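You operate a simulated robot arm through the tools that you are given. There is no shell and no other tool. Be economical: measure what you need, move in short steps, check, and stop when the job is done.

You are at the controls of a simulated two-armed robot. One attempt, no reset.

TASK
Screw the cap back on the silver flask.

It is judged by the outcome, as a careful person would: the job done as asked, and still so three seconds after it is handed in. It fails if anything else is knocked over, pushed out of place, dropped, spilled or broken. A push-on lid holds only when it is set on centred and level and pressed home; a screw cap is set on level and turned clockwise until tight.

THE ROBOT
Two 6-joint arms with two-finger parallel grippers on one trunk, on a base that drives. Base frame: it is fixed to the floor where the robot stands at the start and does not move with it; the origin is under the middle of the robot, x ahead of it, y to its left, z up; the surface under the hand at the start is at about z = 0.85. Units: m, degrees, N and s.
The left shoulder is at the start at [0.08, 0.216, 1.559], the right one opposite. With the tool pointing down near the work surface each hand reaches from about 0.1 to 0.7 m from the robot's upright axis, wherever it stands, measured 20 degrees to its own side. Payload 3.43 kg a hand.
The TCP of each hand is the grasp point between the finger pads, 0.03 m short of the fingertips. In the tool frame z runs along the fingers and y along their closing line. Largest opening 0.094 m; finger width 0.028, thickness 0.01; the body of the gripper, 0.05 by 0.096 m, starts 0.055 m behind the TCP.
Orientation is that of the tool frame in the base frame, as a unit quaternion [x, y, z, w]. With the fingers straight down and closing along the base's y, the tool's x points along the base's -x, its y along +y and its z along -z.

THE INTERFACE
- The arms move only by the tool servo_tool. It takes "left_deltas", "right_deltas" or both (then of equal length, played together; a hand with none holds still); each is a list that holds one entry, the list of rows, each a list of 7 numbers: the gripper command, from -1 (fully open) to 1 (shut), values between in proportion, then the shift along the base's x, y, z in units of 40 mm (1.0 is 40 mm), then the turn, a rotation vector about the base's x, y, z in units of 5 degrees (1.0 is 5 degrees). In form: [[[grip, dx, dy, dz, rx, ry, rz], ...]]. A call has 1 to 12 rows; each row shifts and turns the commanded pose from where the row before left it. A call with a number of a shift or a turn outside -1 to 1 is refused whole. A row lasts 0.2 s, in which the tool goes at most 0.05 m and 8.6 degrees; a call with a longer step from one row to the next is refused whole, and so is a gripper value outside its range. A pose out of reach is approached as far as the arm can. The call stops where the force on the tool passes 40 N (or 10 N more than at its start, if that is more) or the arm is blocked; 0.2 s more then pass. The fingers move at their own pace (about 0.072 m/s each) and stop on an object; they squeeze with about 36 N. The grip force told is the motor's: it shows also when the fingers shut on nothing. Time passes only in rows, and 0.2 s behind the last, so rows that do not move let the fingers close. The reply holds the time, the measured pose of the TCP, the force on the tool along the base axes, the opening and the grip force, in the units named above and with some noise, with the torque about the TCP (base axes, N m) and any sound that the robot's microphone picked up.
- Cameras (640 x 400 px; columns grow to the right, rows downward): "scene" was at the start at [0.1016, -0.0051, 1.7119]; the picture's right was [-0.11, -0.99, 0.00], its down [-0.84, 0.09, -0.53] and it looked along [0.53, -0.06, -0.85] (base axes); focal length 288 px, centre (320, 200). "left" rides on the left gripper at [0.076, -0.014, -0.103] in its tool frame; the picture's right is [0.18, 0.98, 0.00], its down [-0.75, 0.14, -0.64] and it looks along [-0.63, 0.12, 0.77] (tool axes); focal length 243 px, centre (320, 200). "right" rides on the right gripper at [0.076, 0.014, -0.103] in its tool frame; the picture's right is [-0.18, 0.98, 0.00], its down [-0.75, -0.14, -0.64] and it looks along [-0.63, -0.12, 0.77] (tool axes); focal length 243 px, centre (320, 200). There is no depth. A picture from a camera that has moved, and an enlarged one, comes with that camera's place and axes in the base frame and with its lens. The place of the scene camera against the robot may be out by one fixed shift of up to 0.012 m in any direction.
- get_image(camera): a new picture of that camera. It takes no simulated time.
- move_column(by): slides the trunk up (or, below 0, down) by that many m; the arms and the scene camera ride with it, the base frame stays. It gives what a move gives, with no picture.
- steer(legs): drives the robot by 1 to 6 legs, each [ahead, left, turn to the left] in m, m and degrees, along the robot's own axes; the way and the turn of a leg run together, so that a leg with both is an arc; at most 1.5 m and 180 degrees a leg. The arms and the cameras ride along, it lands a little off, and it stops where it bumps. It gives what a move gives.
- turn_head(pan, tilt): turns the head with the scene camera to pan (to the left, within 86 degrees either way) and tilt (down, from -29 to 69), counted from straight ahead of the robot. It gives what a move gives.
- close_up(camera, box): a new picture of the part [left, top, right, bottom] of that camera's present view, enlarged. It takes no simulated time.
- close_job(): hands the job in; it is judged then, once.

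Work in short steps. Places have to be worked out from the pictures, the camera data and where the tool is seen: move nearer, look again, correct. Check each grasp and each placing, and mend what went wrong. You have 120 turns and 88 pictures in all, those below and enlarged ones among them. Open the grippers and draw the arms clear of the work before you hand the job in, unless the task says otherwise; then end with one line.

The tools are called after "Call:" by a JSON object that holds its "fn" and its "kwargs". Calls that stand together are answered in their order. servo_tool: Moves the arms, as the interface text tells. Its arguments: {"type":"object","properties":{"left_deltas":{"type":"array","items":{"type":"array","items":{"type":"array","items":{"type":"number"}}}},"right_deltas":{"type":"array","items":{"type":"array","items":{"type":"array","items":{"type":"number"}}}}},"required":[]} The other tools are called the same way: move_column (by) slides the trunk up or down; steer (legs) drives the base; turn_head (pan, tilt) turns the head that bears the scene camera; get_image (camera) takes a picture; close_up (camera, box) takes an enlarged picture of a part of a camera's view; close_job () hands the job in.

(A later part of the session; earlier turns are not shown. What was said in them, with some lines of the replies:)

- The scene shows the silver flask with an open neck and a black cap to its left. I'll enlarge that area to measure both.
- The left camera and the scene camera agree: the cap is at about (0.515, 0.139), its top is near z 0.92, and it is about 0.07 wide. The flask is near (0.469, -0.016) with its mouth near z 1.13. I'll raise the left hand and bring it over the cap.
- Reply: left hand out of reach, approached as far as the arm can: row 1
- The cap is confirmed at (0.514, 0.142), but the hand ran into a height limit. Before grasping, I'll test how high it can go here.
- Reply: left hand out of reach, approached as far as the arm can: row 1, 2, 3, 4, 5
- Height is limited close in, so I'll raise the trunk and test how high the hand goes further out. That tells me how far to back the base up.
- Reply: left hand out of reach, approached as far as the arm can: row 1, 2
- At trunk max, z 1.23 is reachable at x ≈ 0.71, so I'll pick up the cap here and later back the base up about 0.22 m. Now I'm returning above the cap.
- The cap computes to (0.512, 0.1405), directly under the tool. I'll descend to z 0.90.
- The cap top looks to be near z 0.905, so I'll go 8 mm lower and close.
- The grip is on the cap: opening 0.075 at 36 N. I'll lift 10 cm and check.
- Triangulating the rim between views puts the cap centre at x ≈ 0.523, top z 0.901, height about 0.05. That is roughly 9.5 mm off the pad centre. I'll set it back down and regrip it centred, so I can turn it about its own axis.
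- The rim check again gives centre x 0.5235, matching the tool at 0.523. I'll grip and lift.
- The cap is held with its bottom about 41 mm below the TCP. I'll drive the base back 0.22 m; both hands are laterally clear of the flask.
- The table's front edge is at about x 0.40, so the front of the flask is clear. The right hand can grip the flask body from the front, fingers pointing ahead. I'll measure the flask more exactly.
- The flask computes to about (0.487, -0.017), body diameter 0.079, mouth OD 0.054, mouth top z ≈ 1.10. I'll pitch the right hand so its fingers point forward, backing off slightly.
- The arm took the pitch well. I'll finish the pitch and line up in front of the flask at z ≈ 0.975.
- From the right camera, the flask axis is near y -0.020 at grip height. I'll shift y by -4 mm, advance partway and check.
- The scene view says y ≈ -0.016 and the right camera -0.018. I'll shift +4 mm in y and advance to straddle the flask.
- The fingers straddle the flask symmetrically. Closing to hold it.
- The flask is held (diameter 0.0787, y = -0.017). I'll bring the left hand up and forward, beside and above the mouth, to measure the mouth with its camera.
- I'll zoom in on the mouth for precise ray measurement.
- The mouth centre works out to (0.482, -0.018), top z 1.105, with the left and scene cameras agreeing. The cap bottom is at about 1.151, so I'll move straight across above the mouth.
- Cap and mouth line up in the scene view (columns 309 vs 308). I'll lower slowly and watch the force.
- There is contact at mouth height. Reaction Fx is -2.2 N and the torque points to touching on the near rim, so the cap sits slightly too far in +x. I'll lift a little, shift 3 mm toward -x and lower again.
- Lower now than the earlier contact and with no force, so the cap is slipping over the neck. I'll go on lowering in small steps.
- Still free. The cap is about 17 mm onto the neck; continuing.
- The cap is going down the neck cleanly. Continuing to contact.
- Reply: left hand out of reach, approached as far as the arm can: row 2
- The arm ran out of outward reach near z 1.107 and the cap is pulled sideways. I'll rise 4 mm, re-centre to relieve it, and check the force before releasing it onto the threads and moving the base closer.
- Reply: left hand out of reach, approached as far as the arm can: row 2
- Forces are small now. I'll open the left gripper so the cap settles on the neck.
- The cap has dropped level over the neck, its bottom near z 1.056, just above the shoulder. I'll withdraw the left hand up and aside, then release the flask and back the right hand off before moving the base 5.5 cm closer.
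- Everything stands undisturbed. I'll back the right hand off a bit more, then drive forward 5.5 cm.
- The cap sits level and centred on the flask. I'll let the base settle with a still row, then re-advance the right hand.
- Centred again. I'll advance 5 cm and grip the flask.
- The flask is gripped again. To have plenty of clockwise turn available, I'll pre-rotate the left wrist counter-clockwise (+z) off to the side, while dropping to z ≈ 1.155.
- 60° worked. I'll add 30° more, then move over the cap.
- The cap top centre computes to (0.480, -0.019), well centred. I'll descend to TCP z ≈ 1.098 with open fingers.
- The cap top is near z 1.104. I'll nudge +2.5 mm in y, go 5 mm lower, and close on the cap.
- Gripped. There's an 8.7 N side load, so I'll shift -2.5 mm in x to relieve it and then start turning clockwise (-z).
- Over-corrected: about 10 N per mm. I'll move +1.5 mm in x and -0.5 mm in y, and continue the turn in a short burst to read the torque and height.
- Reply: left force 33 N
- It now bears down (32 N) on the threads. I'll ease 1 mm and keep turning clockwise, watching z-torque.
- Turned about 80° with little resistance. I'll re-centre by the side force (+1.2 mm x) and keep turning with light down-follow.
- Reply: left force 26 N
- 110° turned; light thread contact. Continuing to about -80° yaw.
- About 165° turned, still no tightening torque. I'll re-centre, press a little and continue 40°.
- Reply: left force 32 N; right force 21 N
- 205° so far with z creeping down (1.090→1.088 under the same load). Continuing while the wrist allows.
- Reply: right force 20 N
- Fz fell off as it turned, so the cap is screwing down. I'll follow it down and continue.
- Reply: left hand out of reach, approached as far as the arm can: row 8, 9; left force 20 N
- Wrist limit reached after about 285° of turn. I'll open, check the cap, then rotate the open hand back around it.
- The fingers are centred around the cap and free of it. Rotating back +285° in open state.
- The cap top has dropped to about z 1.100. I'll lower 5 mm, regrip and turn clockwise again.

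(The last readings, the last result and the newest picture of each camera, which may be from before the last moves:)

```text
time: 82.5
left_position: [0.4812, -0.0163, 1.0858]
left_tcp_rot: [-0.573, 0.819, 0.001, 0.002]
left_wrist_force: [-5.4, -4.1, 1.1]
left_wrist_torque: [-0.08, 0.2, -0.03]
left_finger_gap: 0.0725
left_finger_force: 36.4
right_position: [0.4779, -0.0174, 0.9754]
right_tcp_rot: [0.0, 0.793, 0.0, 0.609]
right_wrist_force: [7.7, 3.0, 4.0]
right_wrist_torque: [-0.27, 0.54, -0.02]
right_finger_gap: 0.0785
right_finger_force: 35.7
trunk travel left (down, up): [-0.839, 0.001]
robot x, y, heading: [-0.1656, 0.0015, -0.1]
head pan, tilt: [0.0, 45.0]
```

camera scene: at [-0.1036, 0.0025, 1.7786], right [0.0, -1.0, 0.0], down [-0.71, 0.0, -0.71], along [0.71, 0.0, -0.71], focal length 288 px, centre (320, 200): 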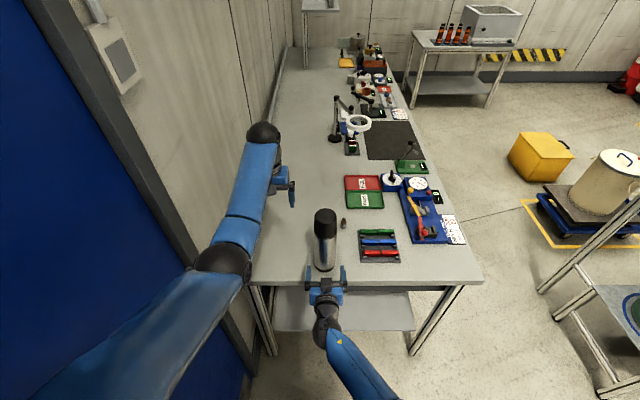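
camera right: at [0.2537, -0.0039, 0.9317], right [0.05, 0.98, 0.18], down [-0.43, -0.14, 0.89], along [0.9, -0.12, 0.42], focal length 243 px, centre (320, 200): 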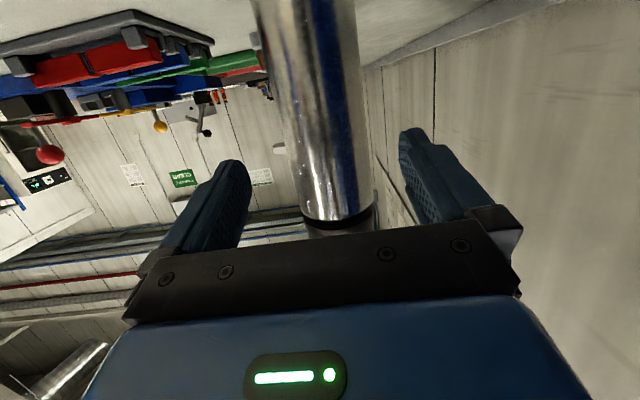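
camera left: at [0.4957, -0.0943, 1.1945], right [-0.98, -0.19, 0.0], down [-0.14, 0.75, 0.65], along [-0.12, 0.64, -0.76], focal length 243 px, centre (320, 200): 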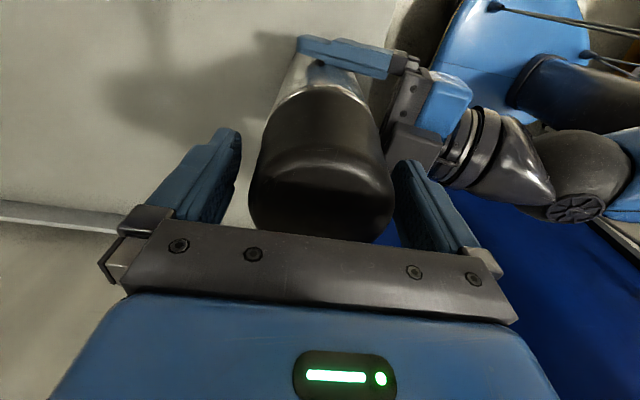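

Loads are mild. I'll continue turning with a light down-follow.

Call:
{"fn": "servo_tool", "kwargs": {"left_deltas": [[[1, 0, 0, -0.03, 0, 0, -1], [1, 0, 0, 0, 0, 0, -1], [1, 0, 0, 0, 0, 0, -1], [1, 0, 0, 0, 0, 0, -1], [1, 0, 0, -0.01, 0, 0, -1], [1, 0, 0, 0, 0, 0, -1], [1, 0, 0, 0, 0, 0, -1], [1, 0, 0, 0, 0, 0, -1], [1, 0, 0, -0.01, 0, 0, -1], [1, 0, 0, 0, 0, 0, -1], [1, 0, 0, 0, 0, 0, -1], [1, 0, 0, 0, 0, 0, 0]]]}}

Call:
{"fn": "servo_tool", "kwargs": {"left_deltas": [[[1, 0, 0, 0, 0, 0, -1], [1, 0, 0, 0, 0, 0, -1], [1, 0, 0, 0, 0, 0, -1], [1, 0, 0, 0, 0, 0, -1], [1, 0, 0, -0.01, 0, 0, -1], [1, 0, 0, 0, 0, 0, -1], [1, 0, 0, 0, 0, 0, -1], [1, 0, 0, 0, 0, 0, 0]]]}}

```text
time: 85.1
left_position: [0.4797, -0.017, 1.0856]
left_tcp_rot: [-0.131, 0.991, 0.0, 0.005]
left_wrist_force: [12.0, -1.9, 15.1]
left_wrist_torque: [-0.05, -0.57, -0.03]
left_finger_gap: 0.0725
left_finger_force: 35.7
right_position: [0.4771, -0.018, 0.9757]
right_tcp_rot: [0.001, 0.794, -0.001, 0.609]
right_wrist_force: [-4.5, 2.5, 3.5]
right_wrist_torque: [0.05, -1.04, -0.03]
right_finger_gap: 0.0784
right_finger_force: 35.9
trunk travel left (down, up): [-0.839, 0.001]
robot x, y, heading: [-0.1621, 0.0011, 0.0]
head pan, tilt: [0.0, 45.0]
```

```text
time: 86.9
left_position: [0.4781, -0.0177, 1.085]
left_tcp_rot: [0.173, 0.985, 0.0, 0.003]
left_wrist_force: [-1.4, -4.8, 18.7]
left_wrist_torque: [-0.86, 0.07, 1.31]
left_finger_gap: 0.0729
left_finger_force: 36.4
right_position: [0.4761, -0.0175, 0.9763]
right_tcp_rot: [0.002, 0.793, 0.0, 0.609]
right_wrist_force: [-0.6, 4.4, -1.9]
right_wrist_torque: [0.33, -0.02, -1.23]
right_finger_gap: 0.0793
right_finger_force: 36.2
trunk travel left (down, up): [-0.839, 0.001]
robot x, y, heading: [-0.164, -0.0022, -0.0]
head pan, tilt: [0.0, 45.0]
```

Z-torque has jumped to 1.3 Nm, so the cap is tightening. A few more degrees to snug it up.

Call:
{"fn": "servo_tool", "kwargs": {"left_deltas": [[[1, 0, 0, 0, 0, 0, -0.8], [1, 0, 0, 0, 0, 0, -0.8], [1, 0, 0, 0, 0, 0, 0]]]}}

Call:
{"fn": "get_image", "kwargs": {"camera": "left"}}

```text
time: 87.7
left_position: [0.4794, -0.0162, 1.0866]
left_tcp_rot: [0.242, 0.97, 0.0, 0.004]
left_wrist_force: [0.5, -2.7, 17.8]
left_wrist_torque: [-0.34, -0.15, 0.84]
left_finger_gap: 0.0728
left_finger_force: 35.9
right_position: [0.4757, -0.0166, 0.9757]
right_tcp_rot: [-0.001, 0.793, 0.001, 0.609]
right_wrist_force: [2.9, 5.3, 0.5]
right_wrist_torque: [-0.08, -0.21, -0.66]
right_finger_gap: 0.0801
right_finger_force: 36.4
trunk travel left (down, up): [-0.839, 0.001]
robot x, y, heading: [-0.1628, 0.0014, 0.1]
head pan, tilt: [0.0, 45.0]
```

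```text
33 pictures are left
camera left: at [0.4057, 0.0063, 1.1884], right [0.3, 0.95, 0.0], down [0.73, -0.23, 0.65], along [0.62, -0.19, -0.76], focal length 243 px, centre (320, 200)
```

left: 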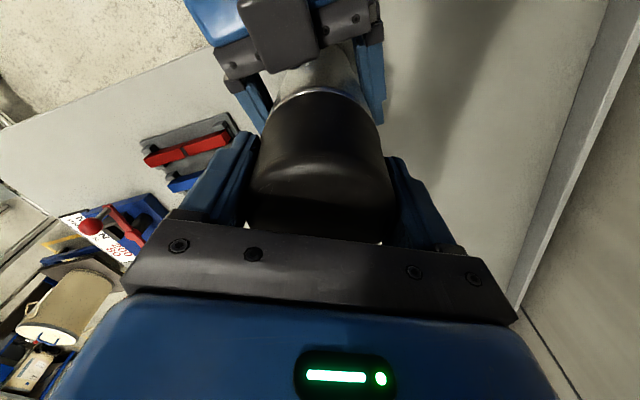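

The flask now begins to slip in the right grip at about 1 Nm, meaning the cap has stopped turning relative to it. I'll release the left hand and inspect.

Call:
{"fn": "servo_tool", "kwargs": {"left_deltas": [[[0.3, 0, 0, 0, 0, 0, 0], [-1, 0, 0, 0, 0, 0, 0], [-1, 0, 0, 0, 0, 0, 0], [-1, 0, 0, 0.6, 0, 0, 0], [-1, 0, 0, 0.8, 0, 0, 0], [-1, 0, 0, 0.3, 0, 0, 0], [-1, 0, 1, 0, 0, 0, 0], [-1, 0, 1, 0, 0, 0, 0], [-1, 0, 1, 0, 0, 0, 0], [-1, 0, 1, 0, 0, 0, 0], [-1, 0, 0, 0, 0, 0, 0]]]}}

Call:
{"fn": "close_up", "kwargs": {"camera": "scene", "box": [280, 200, 376, 260]}}

Call:
{"fn": "get_image", "kwargs": {"camera": "left"}}

```text
time: 90.1
left_position: [0.4776, 0.1419, 1.1554]
left_tcp_rot: [0.242, 0.97, -0.001, 0.003]
left_wrist_force: [0.1, 0.2, 0.3]
left_wrist_torque: [0.02, -0.02, -0.02]
left_finger_gap: 0.0942
left_finger_force: 0.1
right_position: [0.4768, -0.0167, 0.9765]
right_tcp_rot: [0.0, 0.793, 0.0, 0.609]
right_wrist_force: [2.5, 4.8, 14.2]
right_wrist_torque: [-0.03, -0.35, 0.01]
right_finger_gap: 0.0799
right_finger_force: 36.0
trunk travel left (down, up): [-0.839, 0.001]
robot x, y, heading: [-0.1626, 0.0014, -0.2]
head pan, tilt: [0.0, 45.0]
```

```text
6.67 times, centred on (328, 230) of scene
camera zoom: at [-0.052, 0.0023, 1.7789], right [0.0, -1.0, 0.0], down [-0.71, 0.0, -0.71], along [0.71, 0.0, -0.71], focal length 1918 px, centre (267, 0)
```

zoom: 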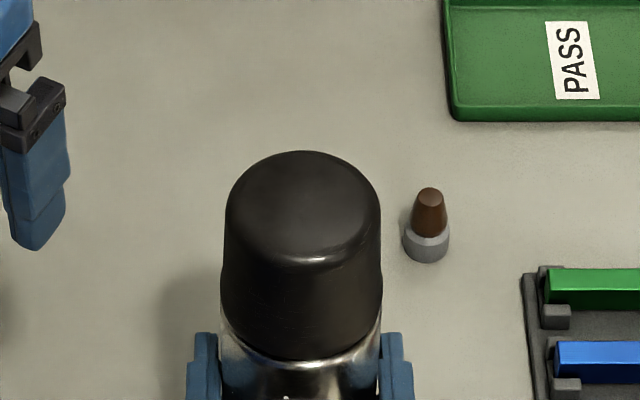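

```text
31 pictures are left
camera left: at [0.405, 0.1647, 1.2575], right [0.3, 0.95, 0.0], down [0.73, -0.23, 0.65], along [0.62, -0.19, -0.76], focal length 243 px, centre (320, 200)
```

left: 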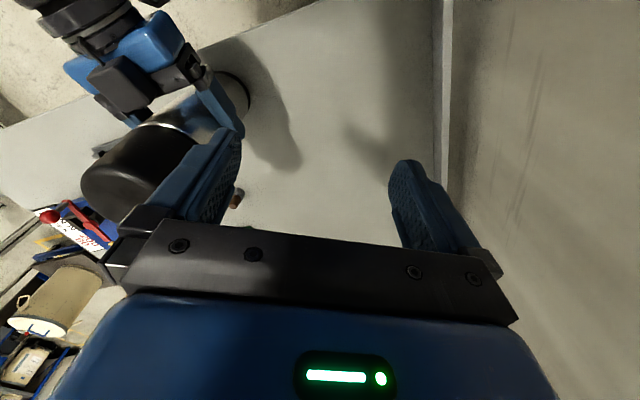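

I'll inspect the seam between cap and shoulder.

Call:
{"fn": "close_up", "kwargs": {"camera": "left", "box": [60, 60, 260, 220]}}

Call:
{"fn": "close_up", "kwargs": {"camera": "scene", "box": [304, 232, 352, 262]}}

```text
2.50 times, centred on (160, 140) of left
camera zoom: at [0.405, 0.1647, 1.2575], right [0.3, 0.95, 0.0], down [0.73, -0.23, 0.65], along [0.62, -0.19, -0.76], focal length 606 px, centre (720, 350)
```

zoom: 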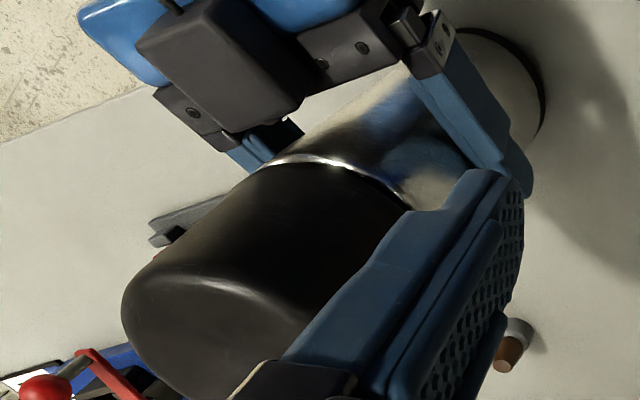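

```text
13.33 times, centred on (328, 247) of scene
camera zoom: at [-0.052, 0.0023, 1.7789], right [0.0, -1.0, 0.0], down [-0.71, 0.0, -0.71], along [0.71, 0.0, -0.71], focal length 3837 px, centre (213, -427)
```

zoom: 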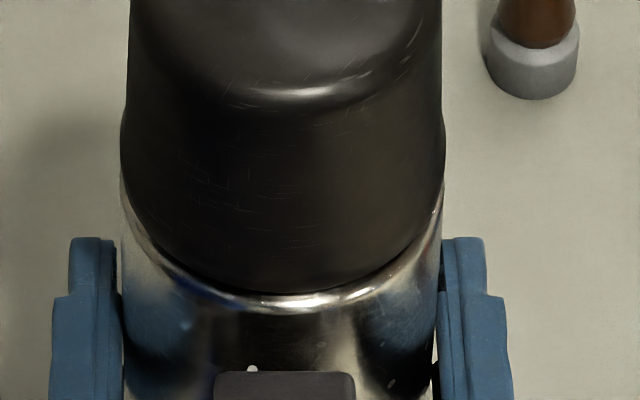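

The cap is level and flush on the shoulder. To verify that it's tight, I'll regrip and give one more small clockwise turn while watching torque.

Call:
{"fn": "servo_tool", "kwargs": {"left_deltas": [[[-1, 0, -1, 0, 0, 0, 0], [-1, 0, -1, 0, 0, 0, 0], [-1, 0, -1, 0, 0, 0, 0], [-1, 0, -1, 0, 0, 0, 0], [-1, 0, 0, 0, 0, 0, 0], [-1, 0, 0, -0.9, 0, 0, 0], [-1, 0, 0, -0.8, 0, 0, 0], [-0.4, 0, 0, 0, 0, 0, 0], [1, 0, 0, 0, 0, 0, 0], [1, 0, 0, 0, 0, 0, 0], [1, 0, 0, 0, 0, 0, 0]]]}}

Call:
{"fn": "servo_tool", "kwargs": {"left_deltas": [[[1, 0, 0, 0, 0, 0, -0.7], [1, 0, 0, 0, 0, 0, -0.7], [1, 0, 0, 0, 0, 0, 0]]]}}

```text
time: 92.5
left_position: [0.4779, -0.0166, 1.0857]
left_tcp_rot: [0.242, 0.97, -0.001, 0.004]
left_wrist_force: [-3.8, -4.6, -0.2]
left_wrist_torque: [-0.07, 0.06, 0.0]
left_finger_gap: 0.0733
left_finger_force: 36.3
right_position: [0.4773, -0.0172, 0.9762]
right_tcp_rot: [0.0, 0.792, 0.0, 0.61]
right_wrist_force: [6.0, 6.1, 16.1]
right_wrist_torque: [-0.1, 0.2, 0.01]
right_finger_gap: 0.08
right_finger_force: 35.9
trunk travel left (down, up): [-0.839, 0.001]
robot x, y, heading: [-0.1616, 0.0029, -0.1]
head pan, tilt: [0.0, 45.0]
```

```text
time: 93.3
left_position: [0.4794, -0.0167, 1.0846]
left_tcp_rot: [0.301, 0.954, -0.002, 0.004]
left_wrist_force: [0.4, -7.1, 3.5]
left_wrist_torque: [-0.13, 0.57, 0.33]
left_finger_gap: 0.073
left_finger_force: 35.5
right_position: [0.4764, -0.0182, 0.9731]
right_tcp_rot: [0.001, 0.794, -0.002, 0.608]
right_wrist_force: [-2.8, 6.5, 4.7]
right_wrist_torque: [-0.49, 0.07, -0.25]
right_finger_gap: 0.079
right_finger_force: 36.7
trunk travel left (down, up): [-0.839, 0.001]
robot x, y, heading: [-0.1639, -0.0035, -0.3]
head pan, tilt: [0.0, 45.0]
```

Torque is 0.33 Nm after 7°. I'll turn a bit further to see whether it builds up.

Call:
{"fn": "servo_tool", "kwargs": {"left_deltas": [[[1, 0, 0, 0, 0, 0, -1], [1, 0, 0, 0, 0, 0, -1], [1, 0, 0, 0, 0, 0, 0]]]}}

Call:
{"fn": "servo_tool", "kwargs": {"left_deltas": [[[1, 0, 0, 0, 0, 0, -1], [1, 0, 0, 0, 0, 0, -1], [1, 0, 0, 0, 0, 0, 0]]]}}

```text
time: 94.1
left_position: [0.4808, -0.0182, 1.0841]
left_tcp_rot: [0.383, 0.924, -0.002, 0.004]
left_wrist_force: [-4.6, -9.1, 12.5]
left_wrist_torque: [-0.74, 0.07, 1.12]
left_finger_gap: 0.0729
left_finger_force: 36.0
right_position: [0.4781, -0.018, 0.9733]
right_tcp_rot: [-0.001, 0.794, 0.001, 0.608]
right_wrist_force: [4.1, 10.0, -8.7]
right_wrist_torque: [0.04, 0.3, -1.01]
right_finger_gap: 0.0785
right_finger_force: 35.8
trunk travel left (down, up): [-0.839, 0.001]
robot x, y, heading: [-0.1655, -0.0005, -0.1]
head pan, tilt: [0.0, 45.0]
```

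```text
time: 94.9
left_position: [0.4804, -0.0161, 1.0845]
left_tcp_rot: [0.462, 0.887, -0.001, 0.003]
left_wrist_force: [6.9, -7.0, 2.7]
left_wrist_torque: [-0.39, -0.03, 1.11]
left_finger_gap: 0.0733
left_finger_force: 36.0
right_position: [0.4778, -0.0174, 0.975]
right_tcp_rot: [0.0, 0.793, 0.0, 0.609]
right_wrist_force: [-10.3, 8.9, -0.9]
right_wrist_torque: [0.08, -0.58, -1.01]
right_finger_gap: 0.0797
right_finger_force: 36.2
trunk travel left (down, up): [-0.839, 0.001]
robot x, y, heading: [-0.1618, 0.0037, -0.3]
head pan, tilt: [0.0, 45.0]
```

Torque plateaus at 1.1 Nm on both hands, so the flask now turns with the cap: it's tight. I'll release the left hand and withdraw it.

Call:
{"fn": "servo_tool", "kwargs": {"left_deltas": [[[0.3, 0, 0, 0, 0, 0, 0], [-1, 0, 0, 0, 0, 0, 0], [-1, 0, 0, 0, 0, 0, 0], [-1, 0, 0, 0.6, 0, 0, 0], [-1, 0, 0, 0.8, 0, 0, 0], [-1, 0, 0, 0.3, 0, 0, 0], [-1, 0, 1, 0, 0, 0, 0], [-1, 0, 1, 0, 0, 0, 0], [-1, 0, 1, 0, 0, 0, 0], [-1, 0, 1, 0, 0, 0, 0], [-1, 0, 1, 0, 0, 0, 0], [-1, 0, 0, 0, 0, 0, 0]]]}}

Call:
{"fn": "servo_tool", "kwargs": {"right_deltas": [[[0.4, 0, 0, 0, 0, 0, 0], [-0.3, 0, 0, 0, 0, 0, 0], [-1, 0, 0, 0, 0, 0, 0], [-1, 0, 0, 0, 0, 0, 0], [-1, 0, 0, 0, 0, 0, 0]]]}}

Call:
{"fn": "close_up", "kwargs": {"camera": "scene", "box": [264, 190, 392, 290]}}

Call:
{"fn": "get_image", "kwargs": {"camera": "right"}}

```text
time: 97.5
left_position: [0.4796, 0.1831, 1.1522]
left_tcp_rot: [0.461, 0.888, -0.001, 0.004]
left_wrist_force: [0.0, -0.5, 0.4]
left_wrist_torque: [-0.01, -0.03, 0.04]
left_finger_gap: 0.094
left_finger_force: 0.0
right_position: [0.4777, -0.0177, 0.9738]
right_tcp_rot: [0.001, 0.794, 0.001, 0.608]
right_wrist_force: [1.8, 1.9, 4.3]
right_wrist_torque: [0.42, -0.12, -0.01]
right_finger_gap: 0.0798
right_finger_force: 35.9
trunk travel left (down, up): [-0.839, 0.001]
robot x, y, heading: [-0.1612, 0.0019, -0.3]
head pan, tilt: [0.0, 45.0]
```

```text
time: 98.7
left_position: [0.4804, 0.1828, 1.1513]
left_tcp_rot: [0.46, 0.888, -0.001, 0.003]
left_wrist_force: [-0.4, -0.5, 0.7]
left_wrist_torque: [-0.01, 0.01, 0.0]
left_finger_gap: 0.0941
left_finger_force: 0.0
right_position: [0.4783, -0.0168, 0.9742]
right_tcp_rot: [0.001, 0.794, -0.001, 0.608]
right_wrist_force: [-0.1, 0.3, -1.2]
right_wrist_torque: [0.0, 0.02, 0.01]
right_finger_gap: 0.0942
right_finger_force: 0.1
trunk travel left (down, up): [-0.839, 0.001]
robot x, y, heading: [-0.1632, 0.0006, -0.1]
head pan, tilt: [0.0, 45.0]
```

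```text
4.00 times, centred on (328, 240) of scene
camera zoom: at [-0.0496, 0.0023, 1.7786], right [0.0, -1.0, 0.0], down [-0.71, 0.0, -0.71], along [0.71, 0.0, -0.71], focal length 1151 px, centre (288, 40)
```

zoom: 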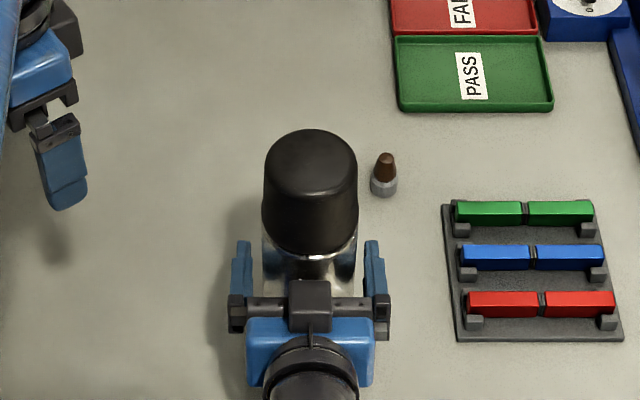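

```text
27 pictures are left
camera right: at [0.3601, -0.003, 0.9274], right [0.05, 0.98, 0.18], down [-0.42, -0.14, 0.89], along [0.9, -0.12, 0.41], focal length 243 px, centre (320, 200)
```

right: 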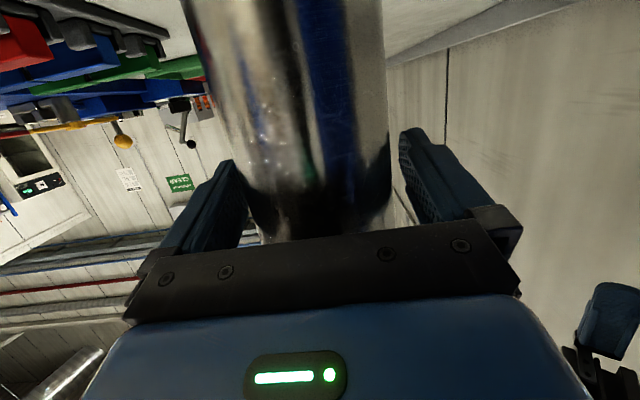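

The flask stands upright and clear of the fingers. I'll draw the right hand straight back.

Call:
{"fn": "servo_tool", "kwargs": {"right_deltas": [[[-1, -0.6, 0, 0, 0, 0, 0], [-1, -0.8, 0, 0, 0, 0, 0], [-1, -0.9, 0, 0, 0, 0, 0], [-1, -0.9, 0, 0, 0, 0, 0], [-1, -0.6, 0, 0, 0, 0, 0], [-1, 0, 0, 0, 0, 0, 0]]]}}

Call:
{"fn": "get_image", "kwargs": {"camera": "scene"}}

Call:
{"fn": "close_up", "kwargs": {"camera": "scene", "box": [280, 205, 376, 285]}}

```text
time: 100.1
left_position: [0.482, 0.1835, 1.1511]
left_tcp_rot: [0.462, 0.887, -0.002, 0.003]
left_wrist_force: [0.0, 0.8, 0.1]
left_wrist_torque: [0.0, -0.03, 0.0]
left_finger_gap: 0.0938
left_finger_force: 0.2
right_position: [0.3243, -0.0157, 0.9758]
right_tcp_rot: [0.001, 0.793, -0.001, 0.609]
right_wrist_force: [0.0, 0.6, 0.0]
right_wrist_torque: [-0.01, 0.01, 0.0]
right_finger_gap: 0.0941
right_finger_force: 0.0
trunk travel left (down, up): [-0.839, 0.001]
robot x, y, heading: [-0.1643, 0.0025, 0.1]
head pan, tilt: [0.0, 45.0]
```

```text
26 pictures are left
camera scene: at [-0.0493, 0.0023, 1.7786], right [0.0, -1.0, 0.0], down [-0.71, 0.0, -0.71], along [0.71, 0.0, -0.71], focal length 288 px, centre (320, 200)
```

scene: 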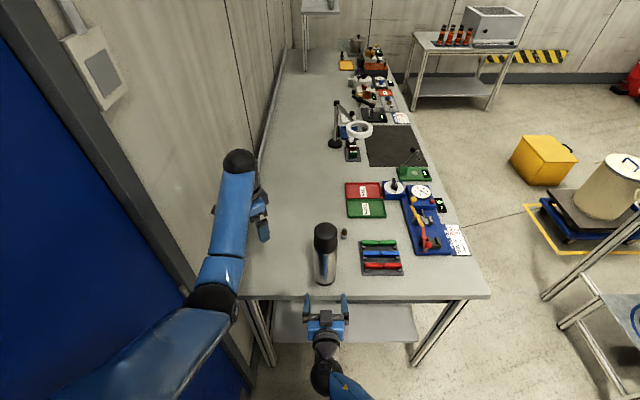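

```text
5.00 times, centred on (328, 245) of scene
camera zoom: at [-0.0493, 0.0023, 1.7786], right [0.0, -1.0, 0.0], down [-0.71, 0.0, -0.71], along [0.71, 0.0, -0.71], focal length 1439 px, centre (280, -25)
```

zoom: 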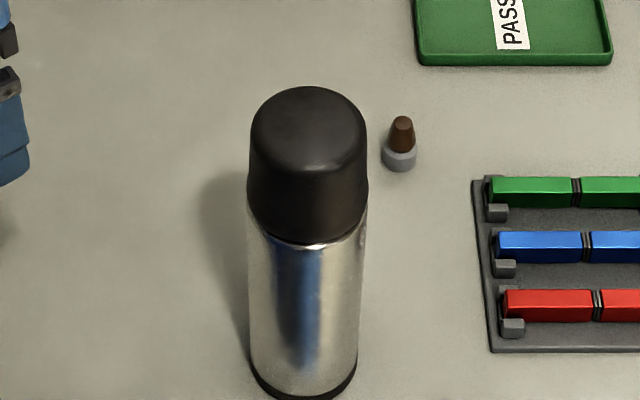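

The flask is upright in place with the cap level, flush and tight. Both arms are clear with grippers open, and nothing else has moved, so I'm handing in the job.

Call:
{"fn": "close_job", "kwargs": {}}

```text
The job is handed in.
```

The cap is screwed back on the silver flask: it sits level and flush, and was turned clockwise until the flask itself began to turn with it, at about 1.1 Nm.
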